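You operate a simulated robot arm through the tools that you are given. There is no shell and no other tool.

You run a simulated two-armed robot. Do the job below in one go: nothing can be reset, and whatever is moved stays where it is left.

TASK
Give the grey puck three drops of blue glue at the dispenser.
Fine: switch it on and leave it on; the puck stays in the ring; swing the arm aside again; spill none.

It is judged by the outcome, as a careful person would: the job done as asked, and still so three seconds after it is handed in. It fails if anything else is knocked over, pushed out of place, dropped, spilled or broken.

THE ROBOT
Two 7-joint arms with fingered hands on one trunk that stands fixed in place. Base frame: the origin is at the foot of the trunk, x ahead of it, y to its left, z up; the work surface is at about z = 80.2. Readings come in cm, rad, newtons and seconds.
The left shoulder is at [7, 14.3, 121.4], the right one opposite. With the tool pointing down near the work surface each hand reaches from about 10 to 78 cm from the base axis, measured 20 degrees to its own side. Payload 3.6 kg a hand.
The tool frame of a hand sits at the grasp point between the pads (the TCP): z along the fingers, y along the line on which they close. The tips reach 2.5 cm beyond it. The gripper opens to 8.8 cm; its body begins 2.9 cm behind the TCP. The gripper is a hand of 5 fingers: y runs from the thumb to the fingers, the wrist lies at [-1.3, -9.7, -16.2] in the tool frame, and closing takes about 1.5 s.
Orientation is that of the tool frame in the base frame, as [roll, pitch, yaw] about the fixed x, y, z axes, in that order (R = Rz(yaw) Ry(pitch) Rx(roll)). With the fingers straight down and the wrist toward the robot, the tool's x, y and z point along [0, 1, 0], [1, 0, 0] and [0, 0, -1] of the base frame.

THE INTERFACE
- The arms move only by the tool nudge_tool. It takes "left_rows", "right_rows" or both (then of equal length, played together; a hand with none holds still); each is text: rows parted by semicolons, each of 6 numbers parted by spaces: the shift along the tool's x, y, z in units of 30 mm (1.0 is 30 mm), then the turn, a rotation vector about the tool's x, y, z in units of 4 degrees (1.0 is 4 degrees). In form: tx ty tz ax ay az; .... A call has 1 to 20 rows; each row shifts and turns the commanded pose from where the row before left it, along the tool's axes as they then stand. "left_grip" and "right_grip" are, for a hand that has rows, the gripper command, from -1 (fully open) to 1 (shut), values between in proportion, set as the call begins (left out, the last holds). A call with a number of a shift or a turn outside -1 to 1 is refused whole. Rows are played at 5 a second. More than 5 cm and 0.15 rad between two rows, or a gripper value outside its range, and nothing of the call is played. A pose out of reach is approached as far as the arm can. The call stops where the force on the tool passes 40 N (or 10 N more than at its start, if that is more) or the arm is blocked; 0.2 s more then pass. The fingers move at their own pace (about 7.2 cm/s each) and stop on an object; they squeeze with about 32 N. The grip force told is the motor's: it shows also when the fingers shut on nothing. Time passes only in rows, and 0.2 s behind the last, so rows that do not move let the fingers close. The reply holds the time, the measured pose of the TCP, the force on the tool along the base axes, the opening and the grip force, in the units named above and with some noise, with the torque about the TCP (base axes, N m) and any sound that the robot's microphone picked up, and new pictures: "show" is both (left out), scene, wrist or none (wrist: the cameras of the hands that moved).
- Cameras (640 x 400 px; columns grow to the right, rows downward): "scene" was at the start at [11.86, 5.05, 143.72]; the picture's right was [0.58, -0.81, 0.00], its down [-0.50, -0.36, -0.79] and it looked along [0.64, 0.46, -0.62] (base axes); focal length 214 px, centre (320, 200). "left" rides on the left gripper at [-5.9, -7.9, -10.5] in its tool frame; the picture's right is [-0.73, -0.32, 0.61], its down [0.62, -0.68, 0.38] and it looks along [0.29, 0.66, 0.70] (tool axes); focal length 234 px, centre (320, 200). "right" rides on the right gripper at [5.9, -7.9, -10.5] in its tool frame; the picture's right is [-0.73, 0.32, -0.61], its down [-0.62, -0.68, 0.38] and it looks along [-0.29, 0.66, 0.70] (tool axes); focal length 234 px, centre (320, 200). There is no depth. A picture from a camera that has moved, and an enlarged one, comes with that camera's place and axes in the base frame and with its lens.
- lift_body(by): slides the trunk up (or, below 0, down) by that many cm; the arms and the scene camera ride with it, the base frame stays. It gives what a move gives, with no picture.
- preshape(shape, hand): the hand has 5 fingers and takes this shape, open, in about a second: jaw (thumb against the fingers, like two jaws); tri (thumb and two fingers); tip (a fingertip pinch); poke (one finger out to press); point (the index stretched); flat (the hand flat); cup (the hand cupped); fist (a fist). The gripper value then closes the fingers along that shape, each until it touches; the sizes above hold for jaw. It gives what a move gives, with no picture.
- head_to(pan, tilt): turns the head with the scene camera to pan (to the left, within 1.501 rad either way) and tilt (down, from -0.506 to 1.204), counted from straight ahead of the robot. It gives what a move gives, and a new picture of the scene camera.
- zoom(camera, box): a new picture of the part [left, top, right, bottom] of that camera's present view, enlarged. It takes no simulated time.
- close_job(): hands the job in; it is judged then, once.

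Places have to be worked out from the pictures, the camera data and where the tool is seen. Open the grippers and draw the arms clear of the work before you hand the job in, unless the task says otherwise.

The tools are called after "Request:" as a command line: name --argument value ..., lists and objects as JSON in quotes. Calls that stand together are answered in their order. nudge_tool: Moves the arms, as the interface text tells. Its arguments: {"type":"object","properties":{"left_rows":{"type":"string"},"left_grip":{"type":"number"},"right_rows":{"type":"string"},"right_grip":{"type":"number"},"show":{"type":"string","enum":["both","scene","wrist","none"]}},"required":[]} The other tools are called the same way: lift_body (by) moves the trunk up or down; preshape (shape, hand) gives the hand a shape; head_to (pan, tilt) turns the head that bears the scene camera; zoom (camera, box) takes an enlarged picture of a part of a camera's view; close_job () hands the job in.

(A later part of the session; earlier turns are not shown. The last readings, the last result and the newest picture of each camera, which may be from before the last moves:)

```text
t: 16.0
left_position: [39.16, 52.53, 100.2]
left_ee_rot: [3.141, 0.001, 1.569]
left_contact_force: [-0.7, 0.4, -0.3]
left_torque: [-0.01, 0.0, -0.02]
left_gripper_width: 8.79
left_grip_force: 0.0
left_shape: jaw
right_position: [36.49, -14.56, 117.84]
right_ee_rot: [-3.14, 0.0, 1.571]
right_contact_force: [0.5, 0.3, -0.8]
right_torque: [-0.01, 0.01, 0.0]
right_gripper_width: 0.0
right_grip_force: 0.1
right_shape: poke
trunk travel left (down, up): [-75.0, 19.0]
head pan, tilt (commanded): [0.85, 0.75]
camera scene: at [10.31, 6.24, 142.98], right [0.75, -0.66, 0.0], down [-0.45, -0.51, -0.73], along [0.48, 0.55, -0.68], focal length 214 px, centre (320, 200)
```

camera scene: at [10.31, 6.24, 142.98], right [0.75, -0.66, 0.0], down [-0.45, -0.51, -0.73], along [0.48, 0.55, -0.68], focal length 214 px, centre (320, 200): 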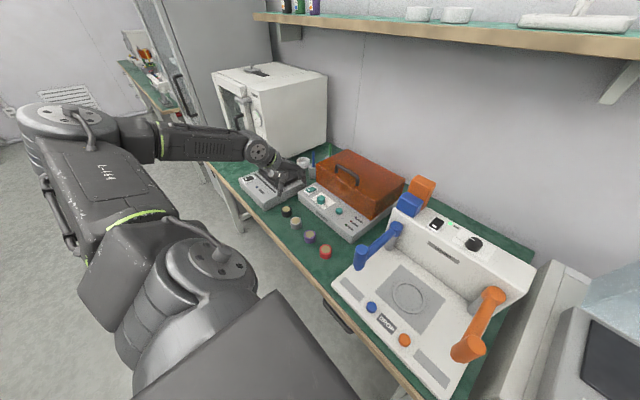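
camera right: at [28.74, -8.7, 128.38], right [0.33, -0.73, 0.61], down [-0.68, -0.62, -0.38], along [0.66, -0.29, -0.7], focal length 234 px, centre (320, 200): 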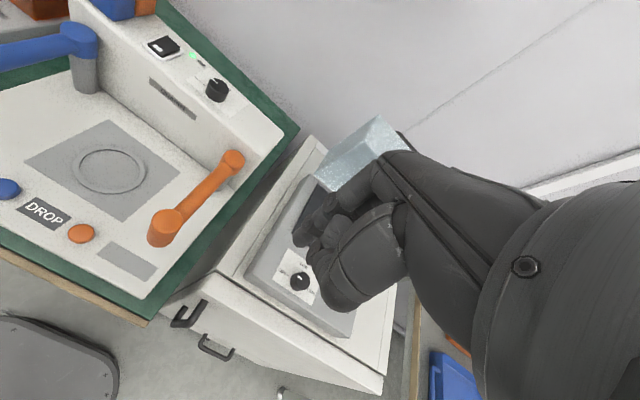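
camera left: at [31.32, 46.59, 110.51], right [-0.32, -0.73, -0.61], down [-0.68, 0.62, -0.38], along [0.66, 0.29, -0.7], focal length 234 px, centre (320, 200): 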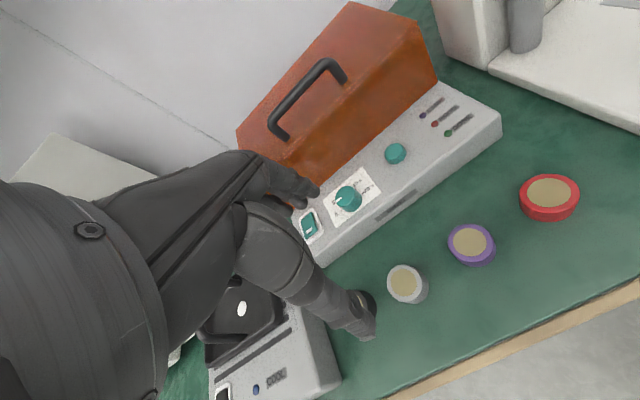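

The left hand hovers over the grey puck. I check how its fingers are laid out relative to the neighbouring pucks.

Request:
zoom --camera "scene" --box '[240, 130, 360, 270]'

Request:
zoom --camera "left" --box '[180, 120, 480, 400]'

Request:
preshape --shape "tri" --hand "left"

Request:
zoom --camera "scene" --box '[240, 130, 360, 270]'

Request:
zoom --camera "left" --box '[180, 120, 480, 400]'

```text
2.86 times, centred on (300, 200) of scene
camera zoom: at [10.31, 6.24, 142.98], right [0.75, -0.66, 0.0], down [-0.45, -0.51, -0.73], along [0.48, 0.55, -0.68], focal length 613 px, centre (377, 200)
```

zoom: 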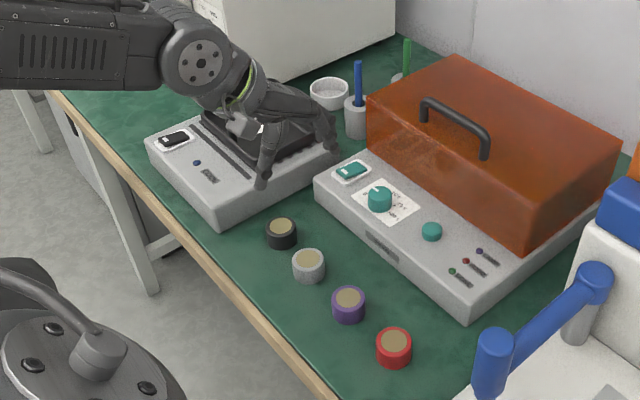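

```text
1.43 times, centred on (330, 260) of left
camera zoom: at [31.3, 46.56, 110.59], right [-0.32, -0.73, -0.61], down [-0.68, 0.62, -0.38], along [0.66, 0.29, -0.7], focal length 334 px, centre (306, 114)
```

zoom: 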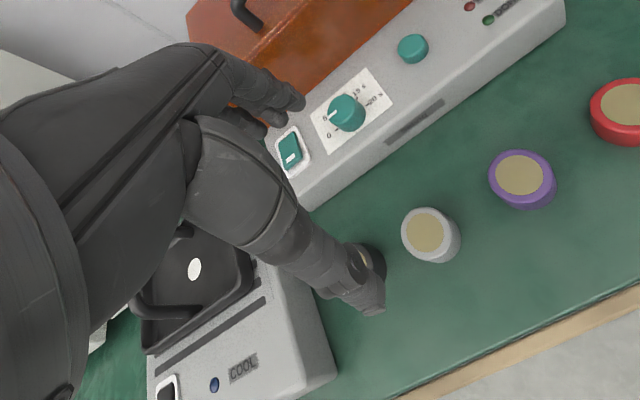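

```text
t: 16.9
left_position: [39.21, 52.39, 100.09]
left_ee_rot: [-3.14, 0.0, 1.571]
left_contact_force: [0.3, -0.1, 0.1]
left_torque: [0.02, 0.0, 0.01]
left_gripper_width: 8.78
left_grip_force: 0.1
left_shape: tri
right_position: [36.52, -14.43, 117.93]
right_ee_rot: [-3.141, -0.001, 1.57]
right_contact_force: [-1.0, 0.1, 0.2]
right_torque: [0.01, -0.01, 0.01]
right_gripper_width: 0.02
right_grip_force: 0.1
right_shape: poke
trunk travel left (down, up): [-75.0, 19.0]
head pan, tilt (commanded): [0.85, 0.75]
```

```text
2.86 times, centred on (300, 200) of scene
camera zoom: at [10.3, 6.25, 142.97], right [0.75, -0.66, 0.0], down [-0.45, -0.51, -0.73], along [0.48, 0.55, -0.68], focal length 613 px, centre (377, 200)
```

zoom: 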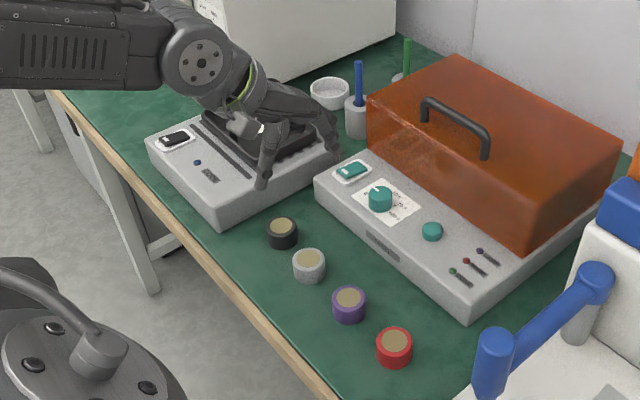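

```text
1.43 times, centred on (330, 260) of left
camera zoom: at [31.3, 46.57, 110.58], right [-0.32, -0.73, -0.61], down [-0.68, 0.62, -0.38], along [0.66, 0.29, -0.7], focal length 334 px, centre (306, 114)
```

zoom: 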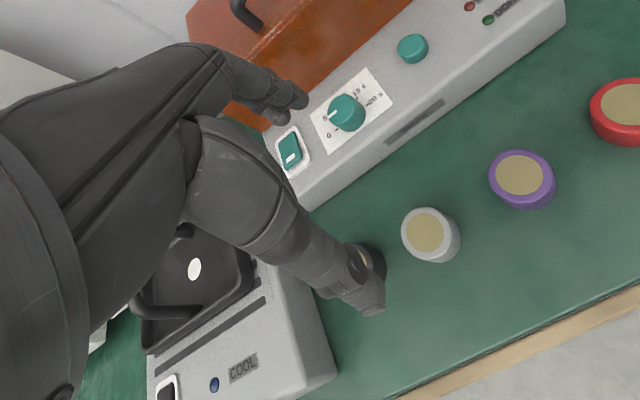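

I zoom tightly on the fingers in the tri shape.

Request:
zoom --camera "scene" --box '[270, 140, 330, 200]'

Request:
zoom --camera "left" --box '[240, 140, 340, 220]'

```text
6.67 times, centred on (300, 170) of scene
camera zoom: at [10.3, 6.25, 142.97], right [0.75, -0.66, 0.0], down [-0.45, -0.51, -0.73], along [0.48, 0.55, -0.68], focal length 1430 px, centre (453, 400)
```

zoom: 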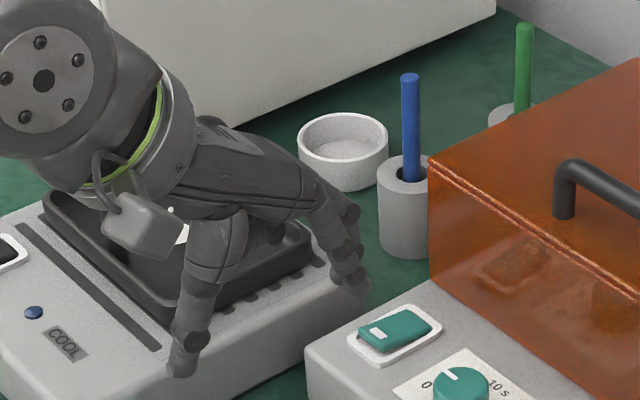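

```text
5.00 times, centred on (290, 180) of left
camera zoom: at [31.3, 46.57, 110.58], right [-0.32, -0.73, -0.61], down [-0.68, 0.62, -0.38], along [0.66, 0.29, -0.7], focal length 1171 px, centre (470, 300)
```

zoom: 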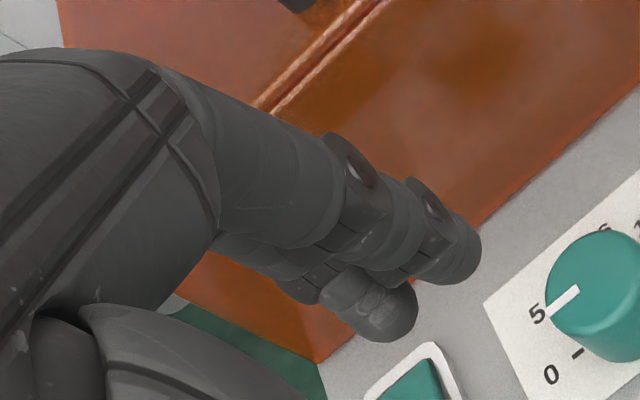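

In tri shape the index tip is about TCP + (4, -1, -1.2) and the thumb about TCP + (-5.7, 0, -1.6). Both straddle the puck along x, clear of its neighbours. I descend partway and recheck.

Request:
nudge_tool --left_rows "0.02 0 0.8 0 0 0;0.02 0 0.8 0 0 0;0.02 0 0.8 0 0 0;0 0 0.8 0 0 0;0 0 0.2 0 0 0;0 0 0 0 0 0" --show "wrist"

Request:
zoom --camera "scene" --box '[260, 160, 340, 250]'

Request:
zoom --camera "left" --box '[230, 140, 470, 340]'

```text
t: 18.3
left_position: [39.18, 52.75, 89.72]
left_ee_rot: [-3.141, 0.002, 1.57]
left_contact_force: [0.5, 0.2, 0.2]
left_torque: [0.0, 0.0, -0.02]
left_gripper_width: 8.79
left_grip_force: 0.2
left_shape: tri
right_position: [36.52, -14.52, 117.93]
right_ee_rot: [-3.141, 0.001, 1.57]
right_contact_force: [0.6, -0.4, -0.3]
right_torque: [-0.03, 0.01, -0.01]
right_gripper_width: 0.0
right_grip_force: 0.0
right_shape: poke
trunk travel left (down, up): [-75.0, 19.0]
head pan, tilt (commanded): [0.85, 0.75]
camera left: at [31.3, 46.78, 100.25], right [-0.32, -0.73, -0.61], down [-0.68, 0.62, -0.38], along [0.66, 0.29, -0.7], focal length 234 px, centre (320, 200)
```

left: 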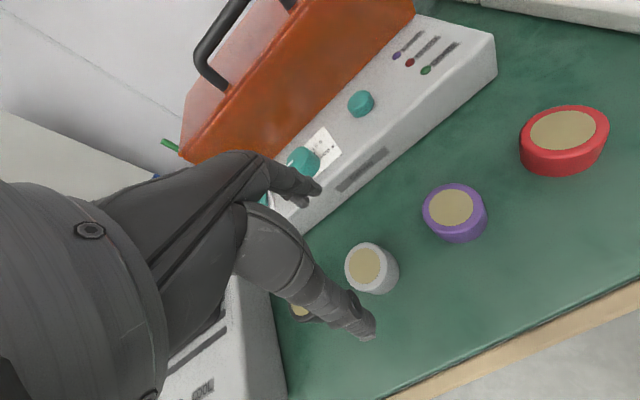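

```text
4.44 times, centred on (300, 205) of scene
camera zoom: at [10.29, 6.24, 142.98], right [0.75, -0.66, 0.0], down [-0.45, -0.51, -0.73], along [0.48, 0.55, -0.68], focal length 953 px, centre (409, 178)
```

zoom: 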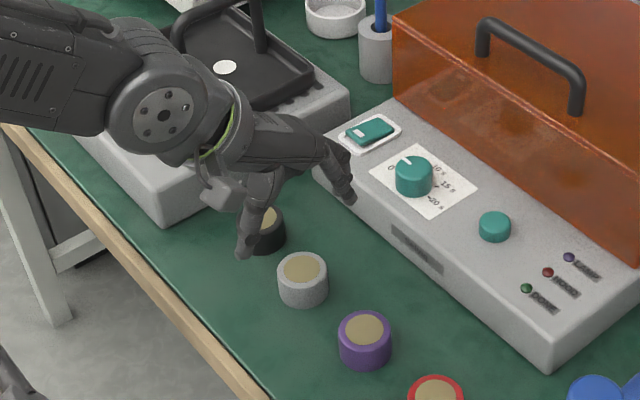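

```text
2.00 times, centred on (350, 240) of left
camera zoom: at [31.3, 46.78, 100.25], right [-0.32, -0.73, -0.61], down [-0.68, 0.62, -0.38], along [0.66, 0.29, -0.7], focal length 468 px, centre (260, 120)
```

zoom: 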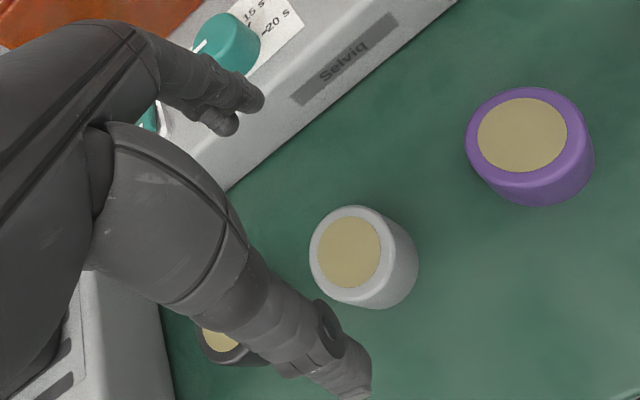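

The puck is measured at (39.0, 53.0), with TCP nearly centred. I descend to grasp height with TCP z about 83.4.

Request:
nudge_tool --left_rows "0.05 -0.03 0.7 0 0 0;0.02 -0.02 0.7 0 0 0;0 0 0.5 0 0 0;0 0 0.2 0 0 0;0 0 0 0 0 0" --show "wrist"

Request:
zoom --camera "scene" --box '[260, 160, 340, 250]'

Request:
zoom --camera "left" --box '[230, 140, 470, 340]'

```text
t: 19.5
left_position: [39.03, 52.91, 83.43]
left_ee_rot: [-3.14, 0.001, 1.572]
left_contact_force: [-0.6, -0.1, 0.2]
left_torque: [0.01, -0.01, -0.01]
left_gripper_width: 8.77
left_grip_force: 0.0
left_shape: tri
right_position: [36.52, -14.49, 117.99]
right_ee_rot: [-3.14, 0.002, 1.571]
right_contact_force: [-0.8, 0.0, 0.8]
right_torque: [-0.01, -0.02, -0.02]
right_gripper_width: 0.02
right_grip_force: 0.2
right_shape: poke
trunk travel left (down, up): [-75.0, 19.0]
head pan, tilt (commanded): [0.85, 0.75]
camera left: at [31.18, 46.99, 94.02], right [-0.32, -0.73, -0.61], down [-0.68, 0.62, -0.38], along [0.66, 0.29, -0.7], focal length 234 px, centre (320, 200)
```

left: 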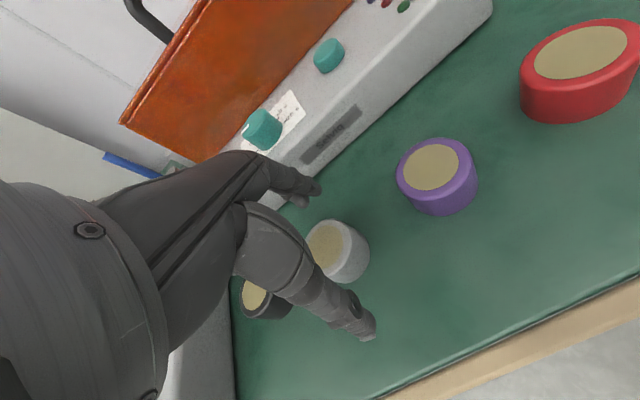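

```text
4.44 times, centred on (300, 205) of scene
camera zoom: at [10.29, 6.24, 142.98], right [0.75, -0.66, 0.0], down [-0.45, -0.51, -0.73], along [0.48, 0.55, -0.68], focal length 953 px, centre (409, 178)
```

zoom: 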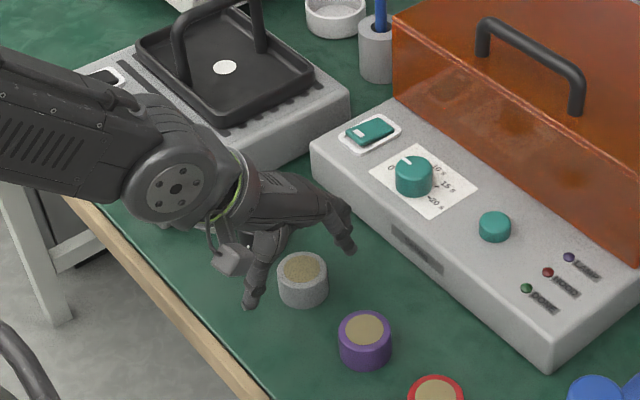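

```text
2.00 times, centred on (350, 240) of left
camera zoom: at [31.18, 46.99, 94.02], right [-0.32, -0.73, -0.61], down [-0.68, 0.62, -0.38], along [0.66, 0.29, -0.7], focal length 468 px, centre (260, 120)
```

zoom: 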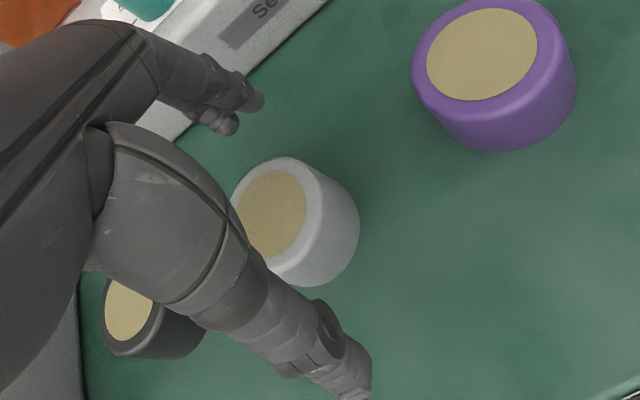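

The puck sits between thumb and fingers. I close the left hand on it.

Request:
nudge_tool --left_rows "0 0 0 0 0 0;0 0 0 0 0 0;0 0 0 0 0 0;0 0 0 0 0 0;0 0 0 0 0 0;0 0 0 0 0 0;0 0 0 0 0 0;0 0 0 0 0 0;0 0 0 0 0 0" --left_grip 0.6 --show "wrist"

Request:
zoom --camera "scene" --box '[260, 160, 340, 250]'

Request:
zoom --camera "left" --box '[230, 140, 470, 340]'

```text
t: 21.5
left_position: [39.05, 52.96, 83.42]
left_ee_rot: [-3.14, 0.001, 1.57]
left_contact_force: [0.0, 1.4, 0.8]
left_torque: [0.01, 0.03, 0.03]
left_gripper_width: 1.77
left_grip_force: 0.0
left_shape: tri
right_position: [36.46, -14.5, 117.76]
right_ee_rot: [-3.139, -0.001, 1.571]
right_contact_force: [0.6, -0.1, -0.3]
right_torque: [0.0, 0.01, -0.01]
right_gripper_width: 0.01
right_grip_force: 0.0
right_shape: poke
trunk travel left (down, up): [-75.0, 19.0]
head pan, tilt (commanded): [0.85, 0.75]
camera left: at [31.19, 46.98, 94.04], right [-0.32, -0.73, -0.61], down [-0.68, 0.62, -0.38], along [0.66, 0.29, -0.7], focal length 234 px, centre (320, 200)
```

left: 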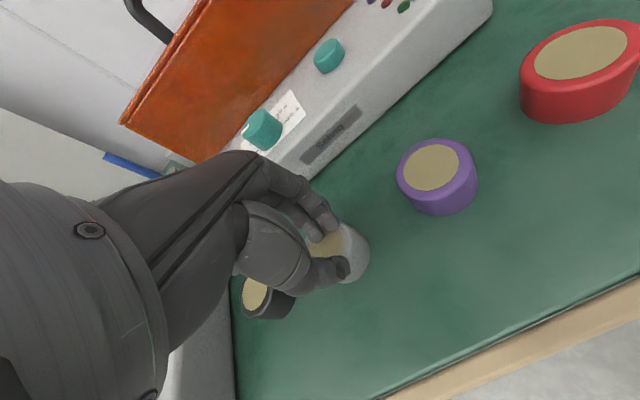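

```text
4.44 times, centred on (300, 205) of scene
camera zoom: at [10.3, 6.25, 142.97], right [0.75, -0.66, 0.0], down [-0.45, -0.51, -0.73], along [0.48, 0.55, -0.68], focal length 953 px, centre (409, 178)
```

zoom: 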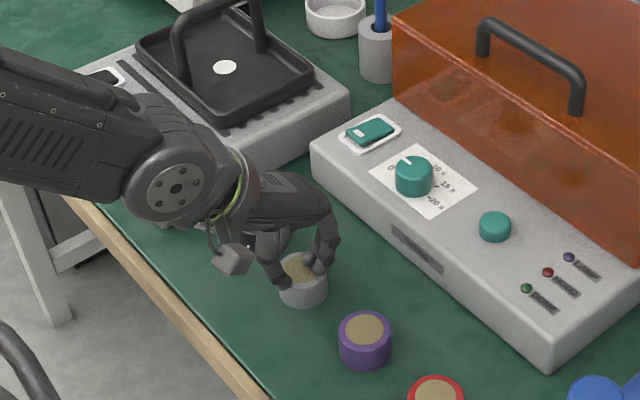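

```text
2.00 times, centred on (350, 240) of left
camera zoom: at [31.19, 46.98, 94.04], right [-0.32, -0.73, -0.61], down [-0.68, 0.62, -0.38], along [0.66, 0.29, -0.7], focal length 468 px, centre (260, 120)
```

zoom: 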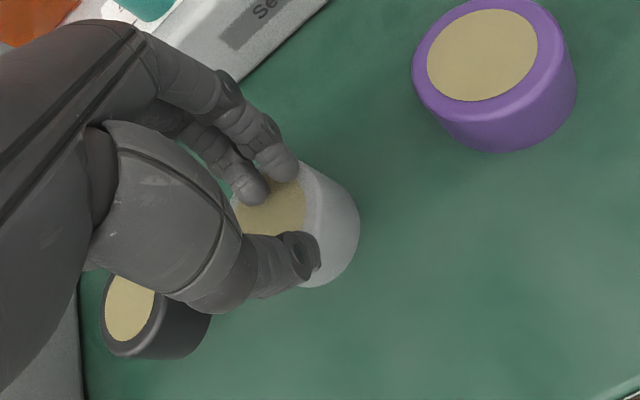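

The fingers closed just above the puck's top, with width 1.8 and no grip force, so the hand was too high. I open again.

Request:
nudge_tool --left_rows "0 0 0 0 0 0;0 0 0 0 0 0;0 0 0 0 0 0;0 0 0 0 0 0;0 0 0 0 0 0;0 0 0 0 0 0;0 0 0 0 0 0;0 0 0 0 0 0" --left_grip -1 --show "none"

Request:
zoom --camera "scene" --box '[280, 190, 330, 240]'

Request:
zoom --camera "left" --box '[230, 140, 470, 340]'

```text
t: 23.3
left_position: [39.09, 52.97, 83.51]
left_ee_rot: [-3.141, 0.001, 1.571]
left_contact_force: [0.1, -0.7, 0.6]
left_torque: [-0.03, 0.01, 0.02]
left_gripper_width: 8.78
left_grip_force: 0.0
left_shape: tri
right_position: [36.56, -14.46, 117.97]
right_ee_rot: [-3.14, 0.0, 1.572]
right_contact_force: [0.5, 0.6, -0.4]
right_torque: [-0.05, 0.03, 0.0]
right_gripper_width: 0.0
right_grip_force: 0.0
right_shape: poke
trunk travel left (down, up): [-75.0, 19.0]
head pan, tilt (commanded): [0.85, 0.75]
```

```text
8.00 times, centred on (305, 215) of scene
camera zoom: at [10.3, 6.25, 142.97], right [0.75, -0.66, 0.0], down [-0.45, -0.51, -0.73], along [0.48, 0.55, -0.68], focal length 1716 px, centre (440, 80)
```

zoom: 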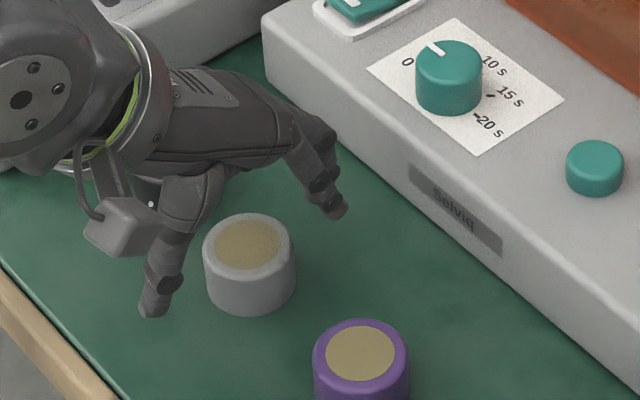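

```text
2.00 times, centred on (350, 240) of left
camera zoom: at [31.19, 46.98, 94.04], right [-0.32, -0.73, -0.61], down [-0.68, 0.62, -0.38], along [0.66, 0.29, -0.7], focal length 468 px, centre (260, 120)
```

zoom: 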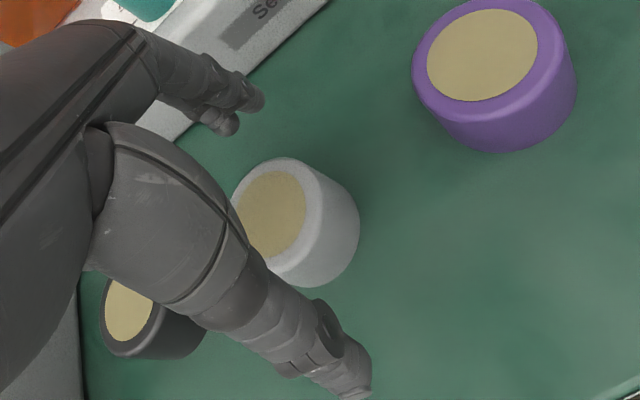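

The finger tips curl upward as they close. I raise 2.5 cm, narrow the opening to about 5.7 cm and see where the tips then lie.

Request:
nudge_tool --left_rows "0 0 -0.8 0 0 0;0 0 0 0 0 0;0 0 0 0 0 0;0 0 0 0 0 0;0 0 0 0 0 0;0 0 0 0 0 0" --left_grip -0.3 --show "none"

Request:
zoom --camera "scene" --box '[280, 180, 330, 230]'

Request:
zoom --camera "left" --box '[230, 140, 470, 340]'

```text
t: 24.7
left_position: [38.97, 53.02, 85.95]
left_ee_rot: [3.141, 0.002, 1.57]
left_contact_force: [0.7, 0.2, -0.4]
left_torque: [-0.01, 0.0, 0.0]
left_gripper_width: 5.75
left_grip_force: 0.1
left_shape: tri
right_position: [36.41, -14.49, 117.9]
right_ee_rot: [-3.14, 0.0, 1.572]
right_contact_force: [0.6, 0.2, 0.2]
right_torque: [0.0, -0.04, -0.02]
right_gripper_width: 0.0
right_grip_force: 0.2
right_shape: poke
trunk travel left (down, up): [-75.0, 19.0]
head pan, tilt (commanded): [0.85, 0.75]
```

```text
8.00 times, centred on (305, 205) of scene
camera zoom: at [10.3, 6.25, 142.97], right [0.75, -0.66, 0.0], down [-0.45, -0.51, -0.73], along [0.48, 0.55, -0.68], focal length 1716 px, centre (440, 160)
```

zoom: 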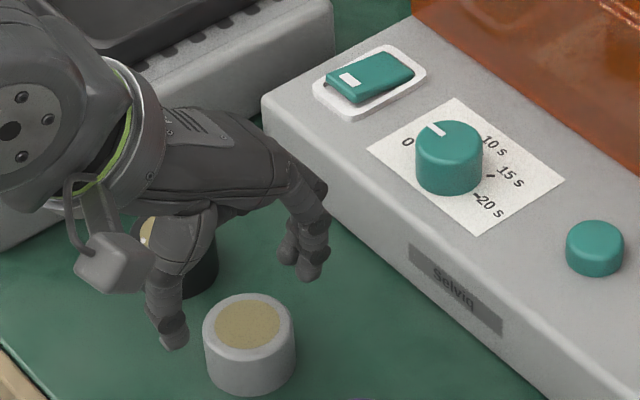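

```text
2.00 times, centred on (350, 240) of left
camera zoom: at [31.16, 46.97, 96.47], right [-0.32, -0.73, -0.61], down [-0.68, 0.62, -0.38], along [0.66, 0.29, -0.7], focal length 468 px, centre (260, 120)
```

zoom: 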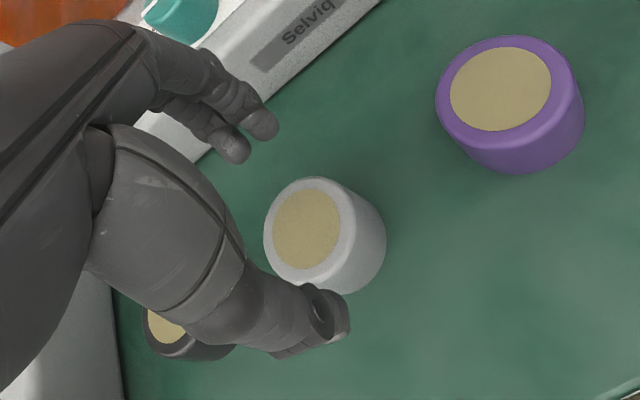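

Triangulating again puts the puck top lower and farther, at about (39.7, 53.9, 80.6), so that is why I closed over it. I open to about 7 cm, recentre, and come down again to look.

Request:
nudge_tool --left_rows "0.1 0.1 0 0 0 0;0.1 0.1 0.2 0 0 0;0 0 0.3 0 0 0;0 0 0.3 0 0 0;0 0 0 0 0 0" --left_grip -0.6 --show "none"

Request:
zoom --camera "scene" --box '[280, 190, 330, 240]'

Request:
zoom --camera "left" --box '[230, 140, 470, 340]'

```text
t: 25.9
left_position: [39.78, 53.5, 83.51]
left_ee_rot: [3.141, 0.001, 1.571]
left_contact_force: [-0.3, 0.6, 0.4]
left_torque: [0.03, -0.02, -0.03]
left_gripper_width: 7.02
left_grip_force: 0.1
left_shape: tri
right_position: [36.46, -14.49, 117.8]
right_ee_rot: [-3.139, 0.001, 1.57]
right_contact_force: [0.0, -0.1, 0.3]
right_torque: [0.01, 0.01, 0.0]
right_gripper_width: 0.0
right_grip_force: 0.0
right_shape: poke
trunk travel left (down, up): [-75.0, 19.0]
head pan, tilt (commanded): [0.85, 0.75]
```

```text
8.00 times, centred on (305, 215) of scene
camera zoom: at [10.3, 6.24, 142.98], right [0.75, -0.66, 0.0], down [-0.45, -0.51, -0.73], along [0.48, 0.55, -0.68], focal length 1716 px, centre (440, 80)
```

zoom: 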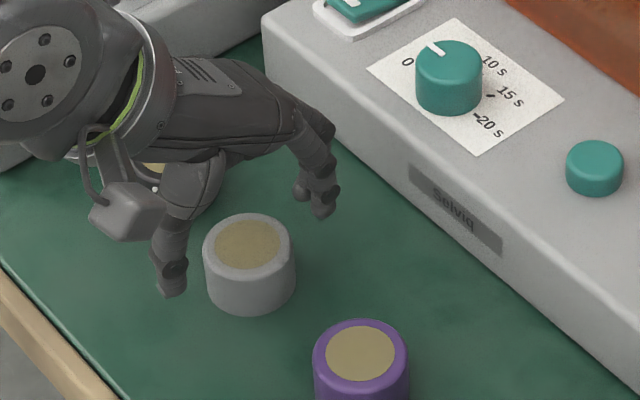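

```text
2.00 times, centred on (350, 240) of left
camera zoom: at [31.77, 47.58, 93.97], right [-0.32, -0.73, -0.61], down [-0.68, 0.62, -0.38], along [0.66, 0.29, -0.7], focal length 468 px, centre (260, 120)
```

zoom: 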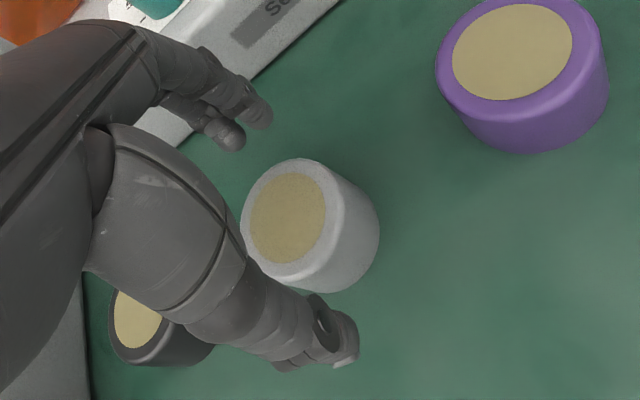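

The puck is confirmed near (39.8, 53.8) and TCP is centred. I lower gently another 1.2 cm.

Request:
nudge_tool --left_rows "0.03 0 0.1 0 0 0;0.03 0 0.1 0 0 0;0 0 0.1 0 0 0;0 0 0.1 0 0 0;0 0 0 0 0 0" --show "none"

Request:
zoom --camera "scene" --box '[280, 190, 330, 240]'

Request:
zoom --camera "left" --box '[230, 140, 470, 340]'

```text
t: 27.1
left_position: [39.7, 53.8, 82.2]
left_ee_rot: [3.14, 0.001, 1.571]
left_contact_force: [0.2, 0.1, -0.6]
left_torque: [-0.02, -0.01, -0.01]
left_gripper_width: 7.0
left_grip_force: 0.1
left_shape: tri
right_position: [36.55, -14.53, 117.87]
right_ee_rot: [-3.141, 0.0, 1.572]
right_contact_force: [0.0, 0.3, 0.4]
right_torque: [0.01, 0.02, 0.0]
right_gripper_width: 0.0
right_grip_force: 0.1
right_shape: poke
trunk travel left (down, up): [-75.0, 19.0]
head pan, tilt (commanded): [0.85, 0.75]
```

```text
8.00 times, centred on (305, 215) of scene
camera zoom: at [10.3, 6.24, 142.98], right [0.75, -0.66, 0.0], down [-0.45, -0.51, -0.73], along [0.48, 0.55, -0.68], focal length 1716 px, centre (440, 80)
```

zoom: 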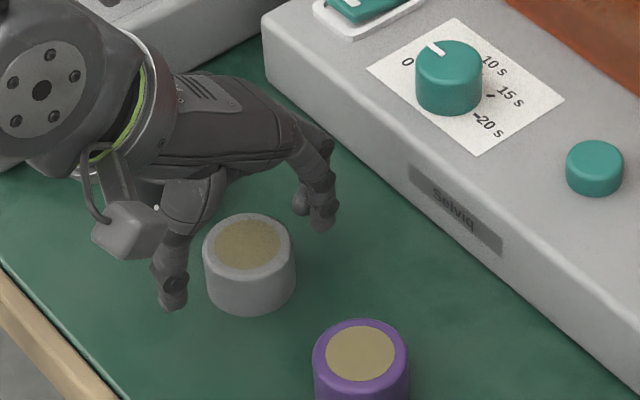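

```text
2.00 times, centred on (350, 240) of left
camera zoom: at [31.81, 47.77, 92.77], right [-0.32, -0.73, -0.61], down [-0.68, 0.62, -0.38], along [0.66, 0.29, -0.7], focal length 468 px, centre (260, 120)
```

zoom: 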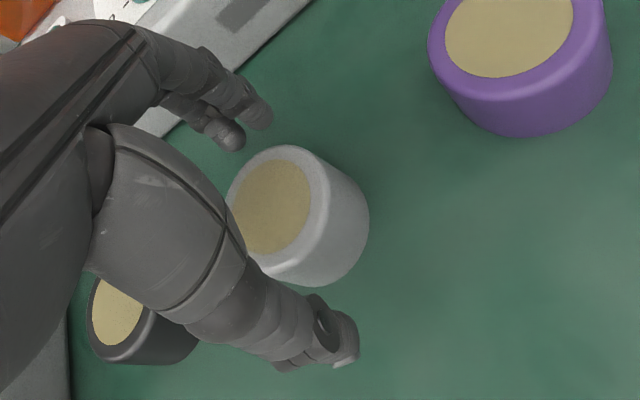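

The tips are only slightly below the puck's top. I lower in fine steps, watching for contact force with the table.

Request:
nudge_tool --left_rows "0 0 0.07 0 0 0;0 0 0.07 0 0 0;0 0 0.07 0 0 0;0 0 0 0 0 0" --show "none"

Request:
zoom --camera "scene" --box '[280, 190, 330, 240]'

Request:
zoom --camera "left" --box '[230, 140, 470, 340]'

```text
t: 28.1
left_position: [39.63, 53.62, 81.74]
left_ee_rot: [-3.141, -0.001, 1.571]
left_contact_force: [0.2, 0.2, 0.4]
left_torque: [0.0, 0.01, 0.01]
left_gripper_width: 7.03
left_grip_force: 0.0
left_shape: tri
right_position: [36.5, -14.5, 117.94]
right_ee_rot: [-3.138, -0.001, 1.569]
right_contact_force: [-0.1, 0.2, -0.4]
right_torque: [-0.04, -0.05, 0.01]
right_gripper_width: 0.0
right_grip_force: 0.1
right_shape: poke
trunk travel left (down, up): [-75.0, 19.0]
head pan, tilt (commanded): [0.85, 0.75]
```

```text
8.00 times, centred on (305, 215) of scene
camera zoom: at [10.3, 6.25, 142.97], right [0.75, -0.66, 0.0], down [-0.45, -0.51, -0.73], along [0.48, 0.55, -0.68], focal length 1716 px, centre (440, 80)
```

zoom: 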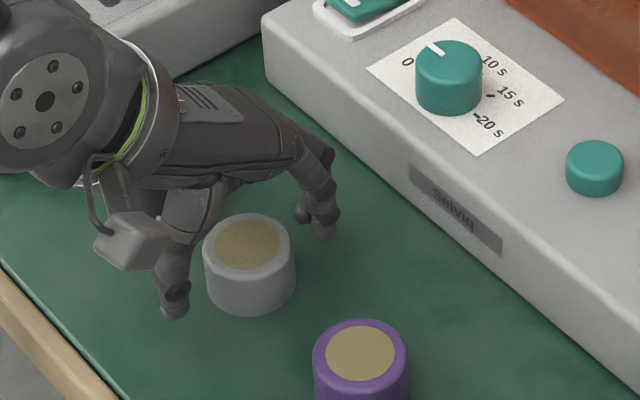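

```text
2.00 times, centred on (350, 240) of left
camera zoom: at [31.8, 47.74, 92.18], right [-0.32, -0.73, -0.61], down [-0.68, 0.62, -0.38], along [0.66, 0.29, -0.7], focal length 468 px, centre (260, 120)
```

zoom: 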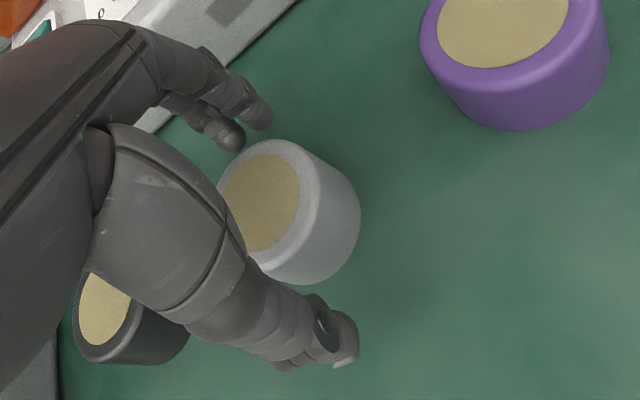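

No table contact yet at TCP 81.7. I lower another 5 mm carefully.

Request:
nudge_tool --left_rows "0 0 0.06 0 0 0;0 0 0.06 0 0 0;0 0 0.06 0 0 0;0 0 0 0 0 0" --show "none"

Request:
zoom --camera "scene" --box '[280, 190, 330, 240]'

```text
t: 29.1
left_position: [39.72, 53.71, 81.17]
left_ee_rot: [3.141, 0.0, 1.57]
left_contact_force: [-0.4, 0.1, -0.6]
left_torque: [-0.02, -0.01, -0.02]
left_gripper_width: 7.02
left_grip_force: 0.1
left_shape: tri
right_position: [36.39, -14.48, 117.92]
right_ee_rot: [-3.14, 0.0, 1.571]
right_contact_force: [0.8, 0.3, 0.7]
right_torque: [0.02, 0.02, -0.03]
right_gripper_width: 0.01
right_grip_force: 0.0
right_shape: poke
trunk travel left (down, up): [-75.0, 19.0]
head pan, tilt (commanded): [0.85, 0.75]
```

```text
8.00 times, centred on (305, 215) of scene
camera zoom: at [10.3, 6.25, 142.97], right [0.75, -0.66, 0.0], down [-0.45, -0.51, -0.73], along [0.48, 0.55, -0.68], focal length 1716 px, centre (440, 80)
```

zoom: 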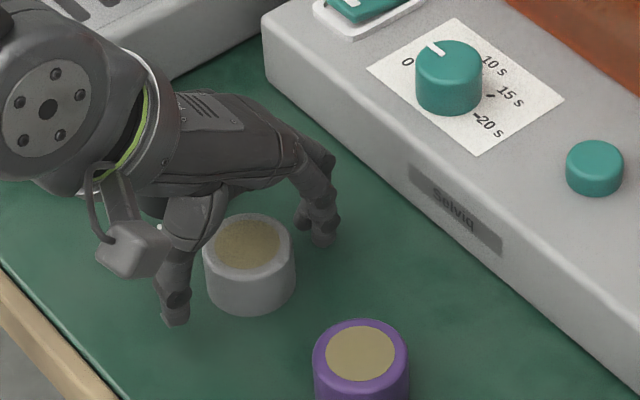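

The tips now flank the puck's side. I close the hand.

Request:
nudge_tool --left_rows "0 0 0 0 0 0;0 0 0 0 0 0;0 0 0 0 0 0;0 0 0 0 0 0;0 0 0 0 0 0;0 0 0 0 0 0;0 0 0 0 0 0;0 0 0 0 0 0" --left_grip 1 --show "none"

Request:
zoom --camera "scene" --box '[280, 190, 330, 240]'

Request:
zoom --camera "left" --box '[230, 140, 470, 340]'

```text
t: 30.9
left_position: [39.64, 53.81, 81.15]
left_ee_rot: [3.142, -0.001, 1.572]
left_contact_force: [0.2, 0.3, -0.3]
left_torque: [-0.02, 0.01, 0.0]
left_gripper_width: 3.64
left_grip_force: 31.9
left_shape: tri
right_position: [36.53, -14.39, 118.02]
right_ee_rot: [-3.141, 0.001, 1.573]
right_contact_force: [-0.1, -0.5, -1.0]
right_torque: [-0.01, -0.02, -0.04]
right_gripper_width: 0.0
right_grip_force: 0.0
right_shape: poke
trunk travel left (down, up): [-75.0, 19.0]
head pan, tilt (commanded): [0.85, 0.75]
```

```text
8.00 times, centred on (305, 215) of scene
camera zoom: at [10.31, 6.27, 142.97], right [0.75, -0.66, 0.0], down [-0.45, -0.51, -0.73], along [0.48, 0.55, -0.68], focal length 1716 px, centre (440, 80)
```

zoom: 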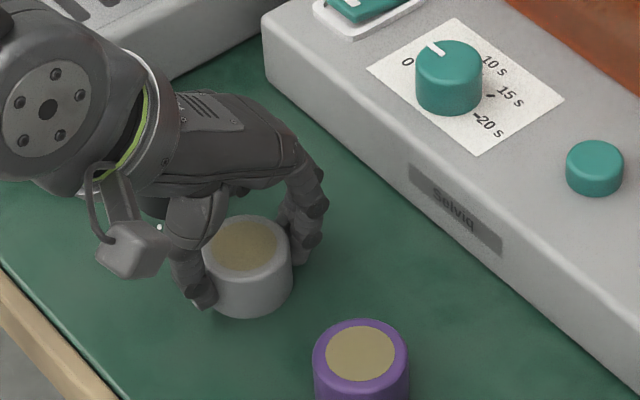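

```text
2.00 times, centred on (350, 240) of left
camera zoom: at [31.82, 47.79, 91.62], right [-0.32, -0.73, -0.61], down [-0.68, 0.62, -0.38], along [0.66, 0.29, -0.7], focal length 468 px, centre (260, 120)
```

zoom: 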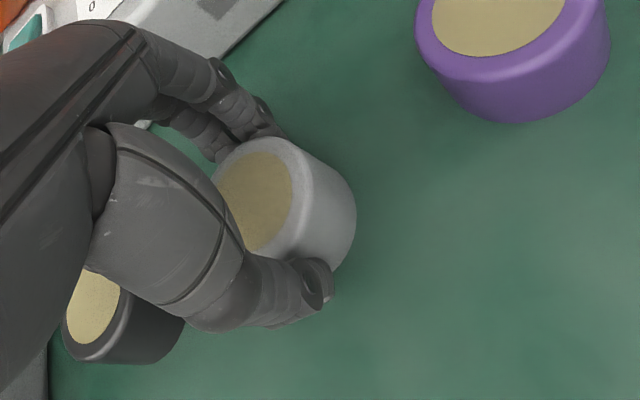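

Grip force is 32 N at 3.6 cm width, so the puck is held. I lift it slowly and check it comes along.

Request:
nudge_tool --left_rows "0 0 -0.15 0 0 0;0 0 -0.3 0 0 0;0 0 -0.5 0 0 0;0 0 -0.7 0 0 0;0 0 -0.7 0 0 0;0 0 0 0 0 0" --show "wrist"

Request:
zoom --camera "scene" --box '[260, 160, 340, 250]'

```text
t: 32.3
left_position: [39.83, 53.78, 88.19]
left_ee_rot: [3.142, 0.001, 1.571]
left_contact_force: [-0.9, -0.2, -1.0]
left_torque: [-0.01, 0.0, 0.0]
left_gripper_width: 3.65
left_grip_force: 32.5
left_shape: tri
right_position: [36.58, -14.48, 117.89]
right_ee_rot: [-3.14, 0.0, 1.571]
right_contact_force: [0.3, -0.5, 0.3]
right_torque: [0.01, 0.0, 0.01]
right_gripper_width: 0.0
right_grip_force: 0.1
right_shape: poke
trunk travel left (down, up): [-75.0, 19.0]
head pan, tilt (commanded): [0.85, 0.75]
camera left: at [31.83, 47.8, 98.65], right [-0.32, -0.73, -0.61], down [-0.68, 0.62, -0.38], along [0.66, 0.29, -0.7], focal length 234 px, centre (320, 200)
```

left: 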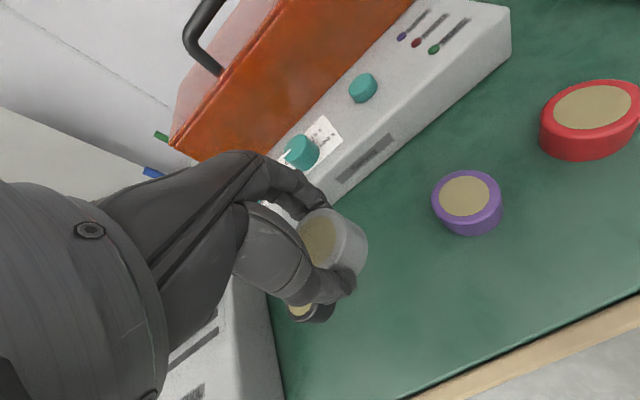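

```text
4.44 times, centred on (300, 205) of scene
camera zoom: at [10.33, 6.29, 142.97], right [0.75, -0.66, 0.0], down [-0.45, -0.51, -0.73], along [0.48, 0.55, -0.68], focal length 953 px, centre (409, 178)
```

zoom: 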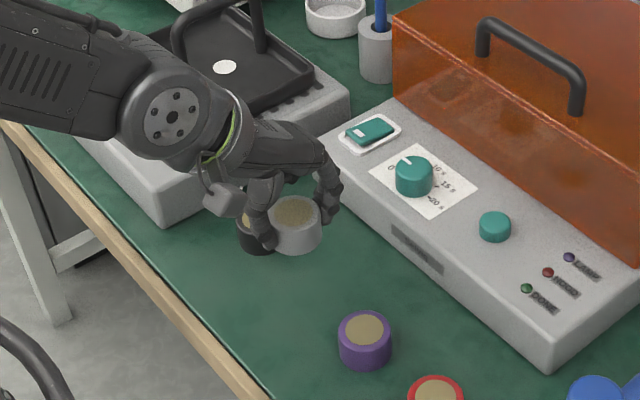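

The puck is lifted and level in the hand. I raise further and carry it right, high enough to clear the blue arm.

Request:
nudge_tool --left_rows "0 0 -0.6 0 0 0;0 0 -0.8 0 0 0;0 0 -0.8 0 0 0;0 0 -0.8 0 0 0;0 0 -0.8 0 0 0;-0.3 0 -0.8 0 0 0;-0.6 0.12 -0.5 0 0 0;-0.8 0.15 0 0 0 0;-0.8 0.15 0 0 0 0;-0.8 0.15 0 0 0 0;-0.8 0.15 0 0 0 0;-0.8 0.15 0 0 0 0;-0.8 0.15 0 0 0 0;-0.8 0.15 0 0 0 0;-0.8 0.15 0 0 0 0;-0.8 0.15 0 0 0 0;-0.6 0.1 0 0 0 0;-0.3 0.05 0 0 0 0" --show "wrist"

Request:
head_to --pan 0.4 --tilt 0.75

```text
t: 36.1
left_position: [44.43, 26.79, 103.56]
left_ee_rot: [3.141, 0.0, 1.571]
left_contact_force: [1.1, 0.6, -0.9]
left_torque: [0.0, -0.01, -0.01]
left_gripper_width: 3.61
left_grip_force: 31.7
left_shape: tri
right_position: [36.46, -14.58, 117.86]
right_ee_rot: [-3.139, -0.001, 1.571]
right_contact_force: [-0.7, 0.6, 0.6]
right_torque: [0.01, 0.0, -0.02]
right_gripper_width: 0.01
right_grip_force: 0.0
right_shape: poke
trunk travel left (down, up): [-75.0, 19.0]
head pan, tilt (commanded): [0.85, 0.75]
camera left: at [36.7, 20.75, 113.98], right [-0.32, -0.73, -0.61], down [-0.68, 0.62, -0.38], along [0.66, 0.29, -0.7], focal length 234 px, centre (320, 200)
```

left: 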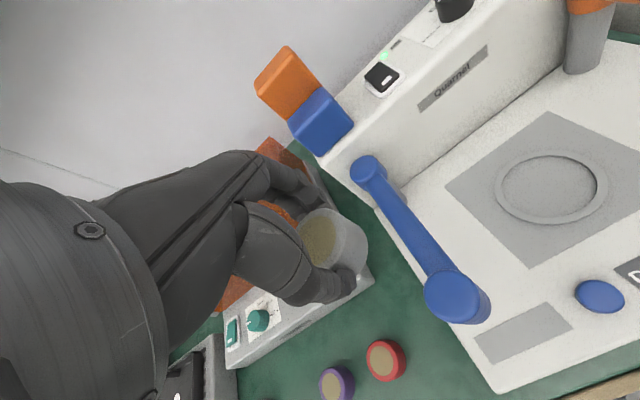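

```text
t: 37.0
left_position: [44.44, 26.75, 103.41]
left_ee_rot: [3.142, 0.001, 1.57]
left_contact_force: [-0.8, 0.4, -0.9]
left_torque: [0.01, -0.01, 0.03]
left_gripper_width: 3.62
left_grip_force: 31.8
left_shape: tri
right_position: [36.41, -14.57, 117.86]
right_ee_rot: [-3.139, -0.001, 1.572]
right_contact_force: [0.1, 1.5, -0.8]
right_torque: [0.0, 0.05, 0.02]
right_gripper_width: 0.0
right_grip_force: 0.0
right_shape: poke
trunk travel left (down, up): [-75.0, 19.0]
head pan, tilt (commanded): [0.4, 0.75]
camera scene: at [12.48, 3.26, 142.97], right [0.39, -0.92, 0.0], down [-0.63, -0.27, -0.73], along [0.67, 0.29, -0.68], focal length 214 px, centre (320, 200)
```

scene: 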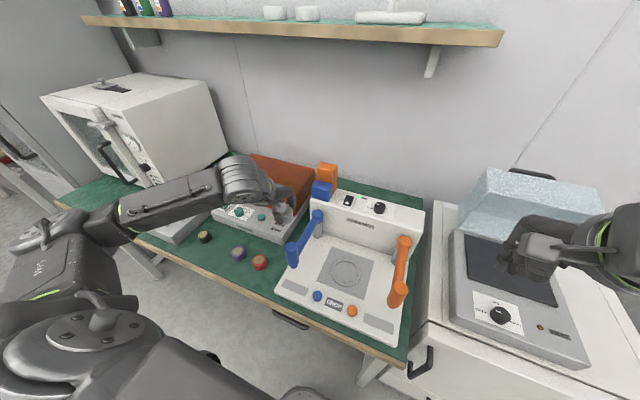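

The puck is held firmly at z 103.5, with the blue arm below and clear. I carry on until it is over the ring.

Request:
nudge_tool --left_rows "-0.4 0.06 0 0 0 0;-0.7 0.1 0 0 0 0;-0.8 0.1 0 0 0 0;-0.8 0.1 0 0 0 0;-0.8 0.1 0 0 0 0;-0.8 0.1 0 0 0 0;-0.7 0.1 0 0 0 0;-0.5 0.1 0 0 0 0;-0.45 0.06 0 0 0 0;0 0 0 0 0 0" --show "both"

Request:
zoom --camera "scene" --box '[270, 180, 430, 340]'

Request:
zoom --camera "right" --box '[0, 0, 320, 200]'

```text
t: 39.2
left_position: [47.09, 8.9, 103.4]
left_ee_rot: [3.141, 0.001, 1.571]
left_contact_force: [0.0, -0.3, -1.8]
left_torque: [0.0, -0.01, 0.01]
left_gripper_width: 3.62
left_grip_force: 32.0
left_shape: tri
right_position: [36.69, -14.52, 117.83]
right_ee_rot: [-3.14, 0.0, 1.571]
right_contact_force: [-0.2, -0.1, -0.2]
right_torque: [-0.02, 0.0, 0.0]
right_gripper_width: 0.01
right_grip_force: 0.1
right_shape: poke
trunk travel left (down, up): [-75.0, 19.0]
head pan, tilt (commanded): [0.4, 0.75]
camera scene: at [12.47, 3.28, 142.97], right [0.39, -0.92, 0.0], down [-0.63, -0.27, -0.73], along [0.67, 0.28, -0.68], focal length 214 px, centre (320, 200)
camera left: at [39.15, 2.94, 114.01], right [-0.32, -0.73, -0.61], down [-0.68, 0.62, -0.38], along [0.66, 0.29, -0.7], focal length 234 px, centre (320, 200)
```

scene: 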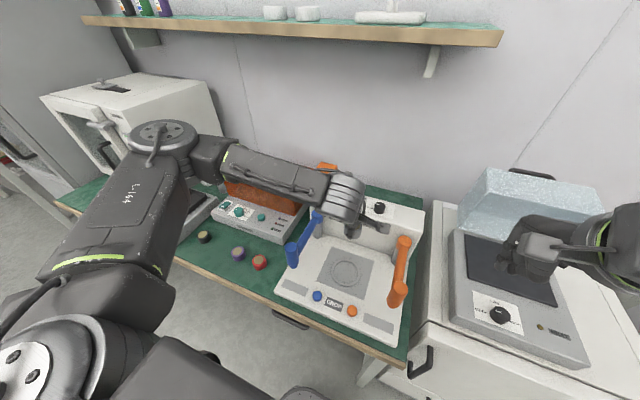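
left: 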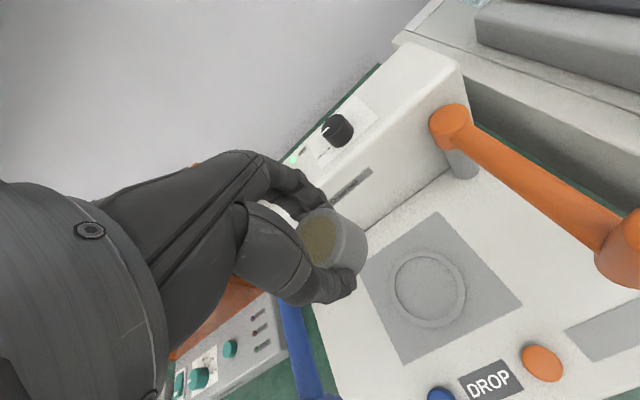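

```text
2.50 times, centred on (350, 260) of scene
camera zoom: at [12.47, 3.28, 142.97], right [0.39, -0.92, 0.0], down [-0.63, -0.27, -0.73], along [0.67, 0.28, -0.68], focal length 536 px, centre (245, 50)
```

zoom: 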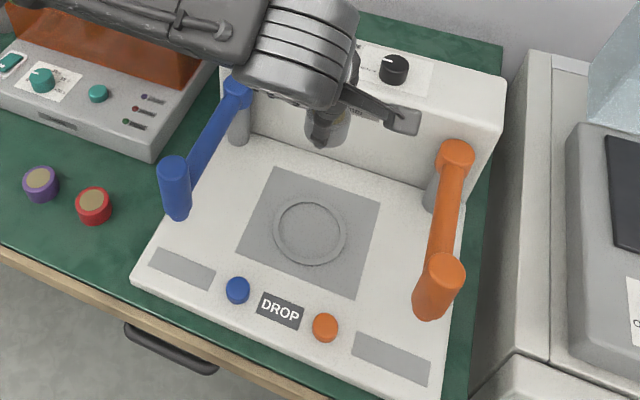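

```text
2.00 times, centred on (160, 100) of right
camera zoom: at [28.73, -8.67, 128.39], right [0.32, -0.73, 0.61], down [-0.68, -0.62, -0.38], along [0.66, -0.29, -0.7], focal length 468 px, centre (640, 400)
```

zoom: 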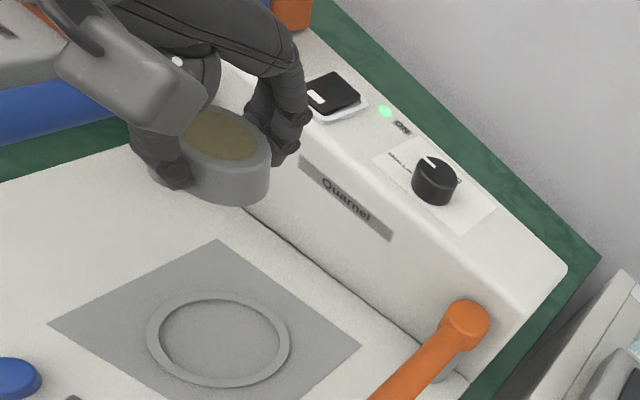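

All three cameras place the ring centre near (46.85, 8.85), right under the held puck. I lower in stages, watching the forearm against the blue arm.

Request:
nudge_tool --left_rows "0 -0.04 0.4 0 0 0;0 -0.04 0.6 0 0 0;0 0 0.7 0 0 0;0 0 0.7 0 0 0;0 0 0.6 0 0 0;0 0 0.4 0 0 0;0 0 0 0 0 0" --show "both"

Request:
zoom --camera "scene" --box '[270, 180, 430, 340]'

Request:
zoom --camera "right" --box '[0, 0, 320, 200]'

```text
t: 40.8
left_position: [46.79, 8.89, 93.31]
left_ee_rot: [3.141, 0.0, 1.571]
left_contact_force: [-0.1, -0.2, -1.7]
left_torque: [0.02, 0.01, 0.04]
left_gripper_width: 3.6
left_grip_force: 32.0
left_shape: tri
right_position: [36.64, -14.45, 117.88]
right_ee_rot: [-3.14, 0.0, 1.571]
right_contact_force: [-0.4, -0.3, -0.8]
right_torque: [-0.02, 0.02, -0.01]
right_gripper_width: 0.02
right_grip_force: 0.1
right_shape: poke
trunk travel left (down, up): [-75.0, 19.0]
head pan, tilt (commanded): [0.4, 0.75]
camera scene: at [12.48, 3.23, 142.97], right [0.39, -0.92, 0.0], down [-0.63, -0.27, -0.73], along [0.67, 0.28, -0.68], focal length 214 px, centre (320, 200)
camera left: at [38.95, 2.92, 103.81], right [-0.32, -0.73, -0.61], down [-0.68, 0.62, -0.38], along [0.66, 0.29, -0.7], focal length 234 px, centre (320, 200)
```

scene: 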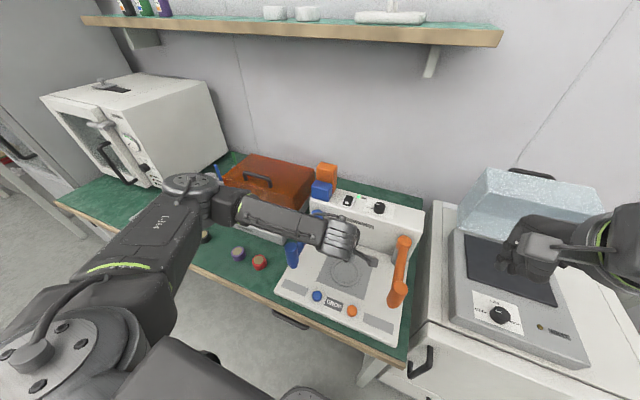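
left: 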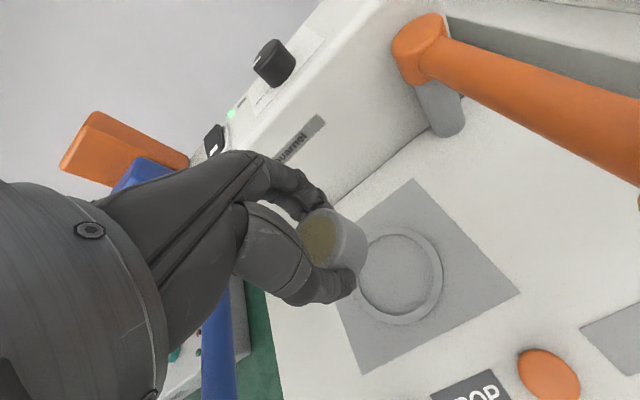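

```text
2.50 times, centred on (350, 260) of scene
camera zoom: at [12.48, 3.23, 142.97], right [0.39, -0.92, 0.0], down [-0.63, -0.27, -0.73], along [0.67, 0.28, -0.68], focal length 536 px, centre (245, 50)
```

zoom: 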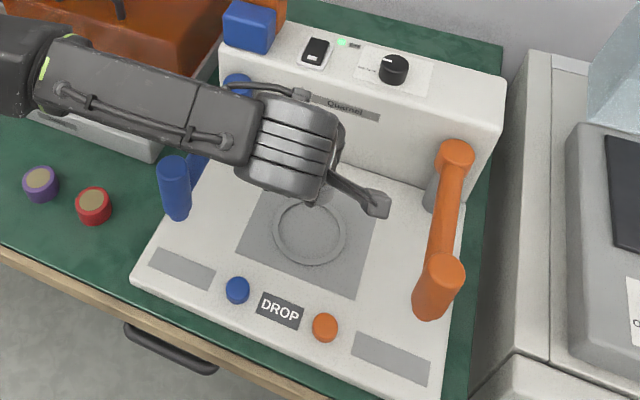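

```text
2.00 times, centred on (160, 100) of right
camera zoom: at [28.74, -8.7, 128.39], right [0.32, -0.73, 0.61], down [-0.68, -0.62, -0.38], along [0.66, -0.29, -0.7], focal length 468 px, centre (640, 400)
```

zoom: 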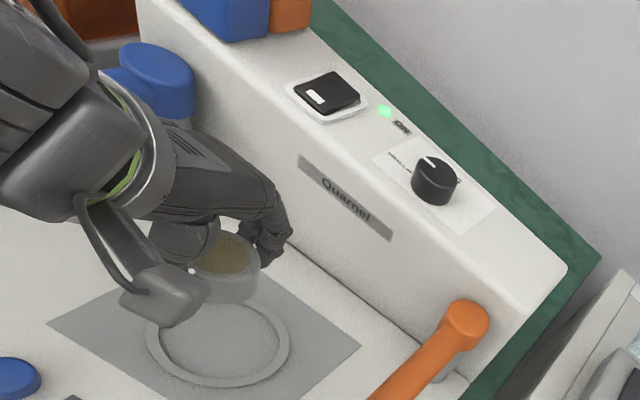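

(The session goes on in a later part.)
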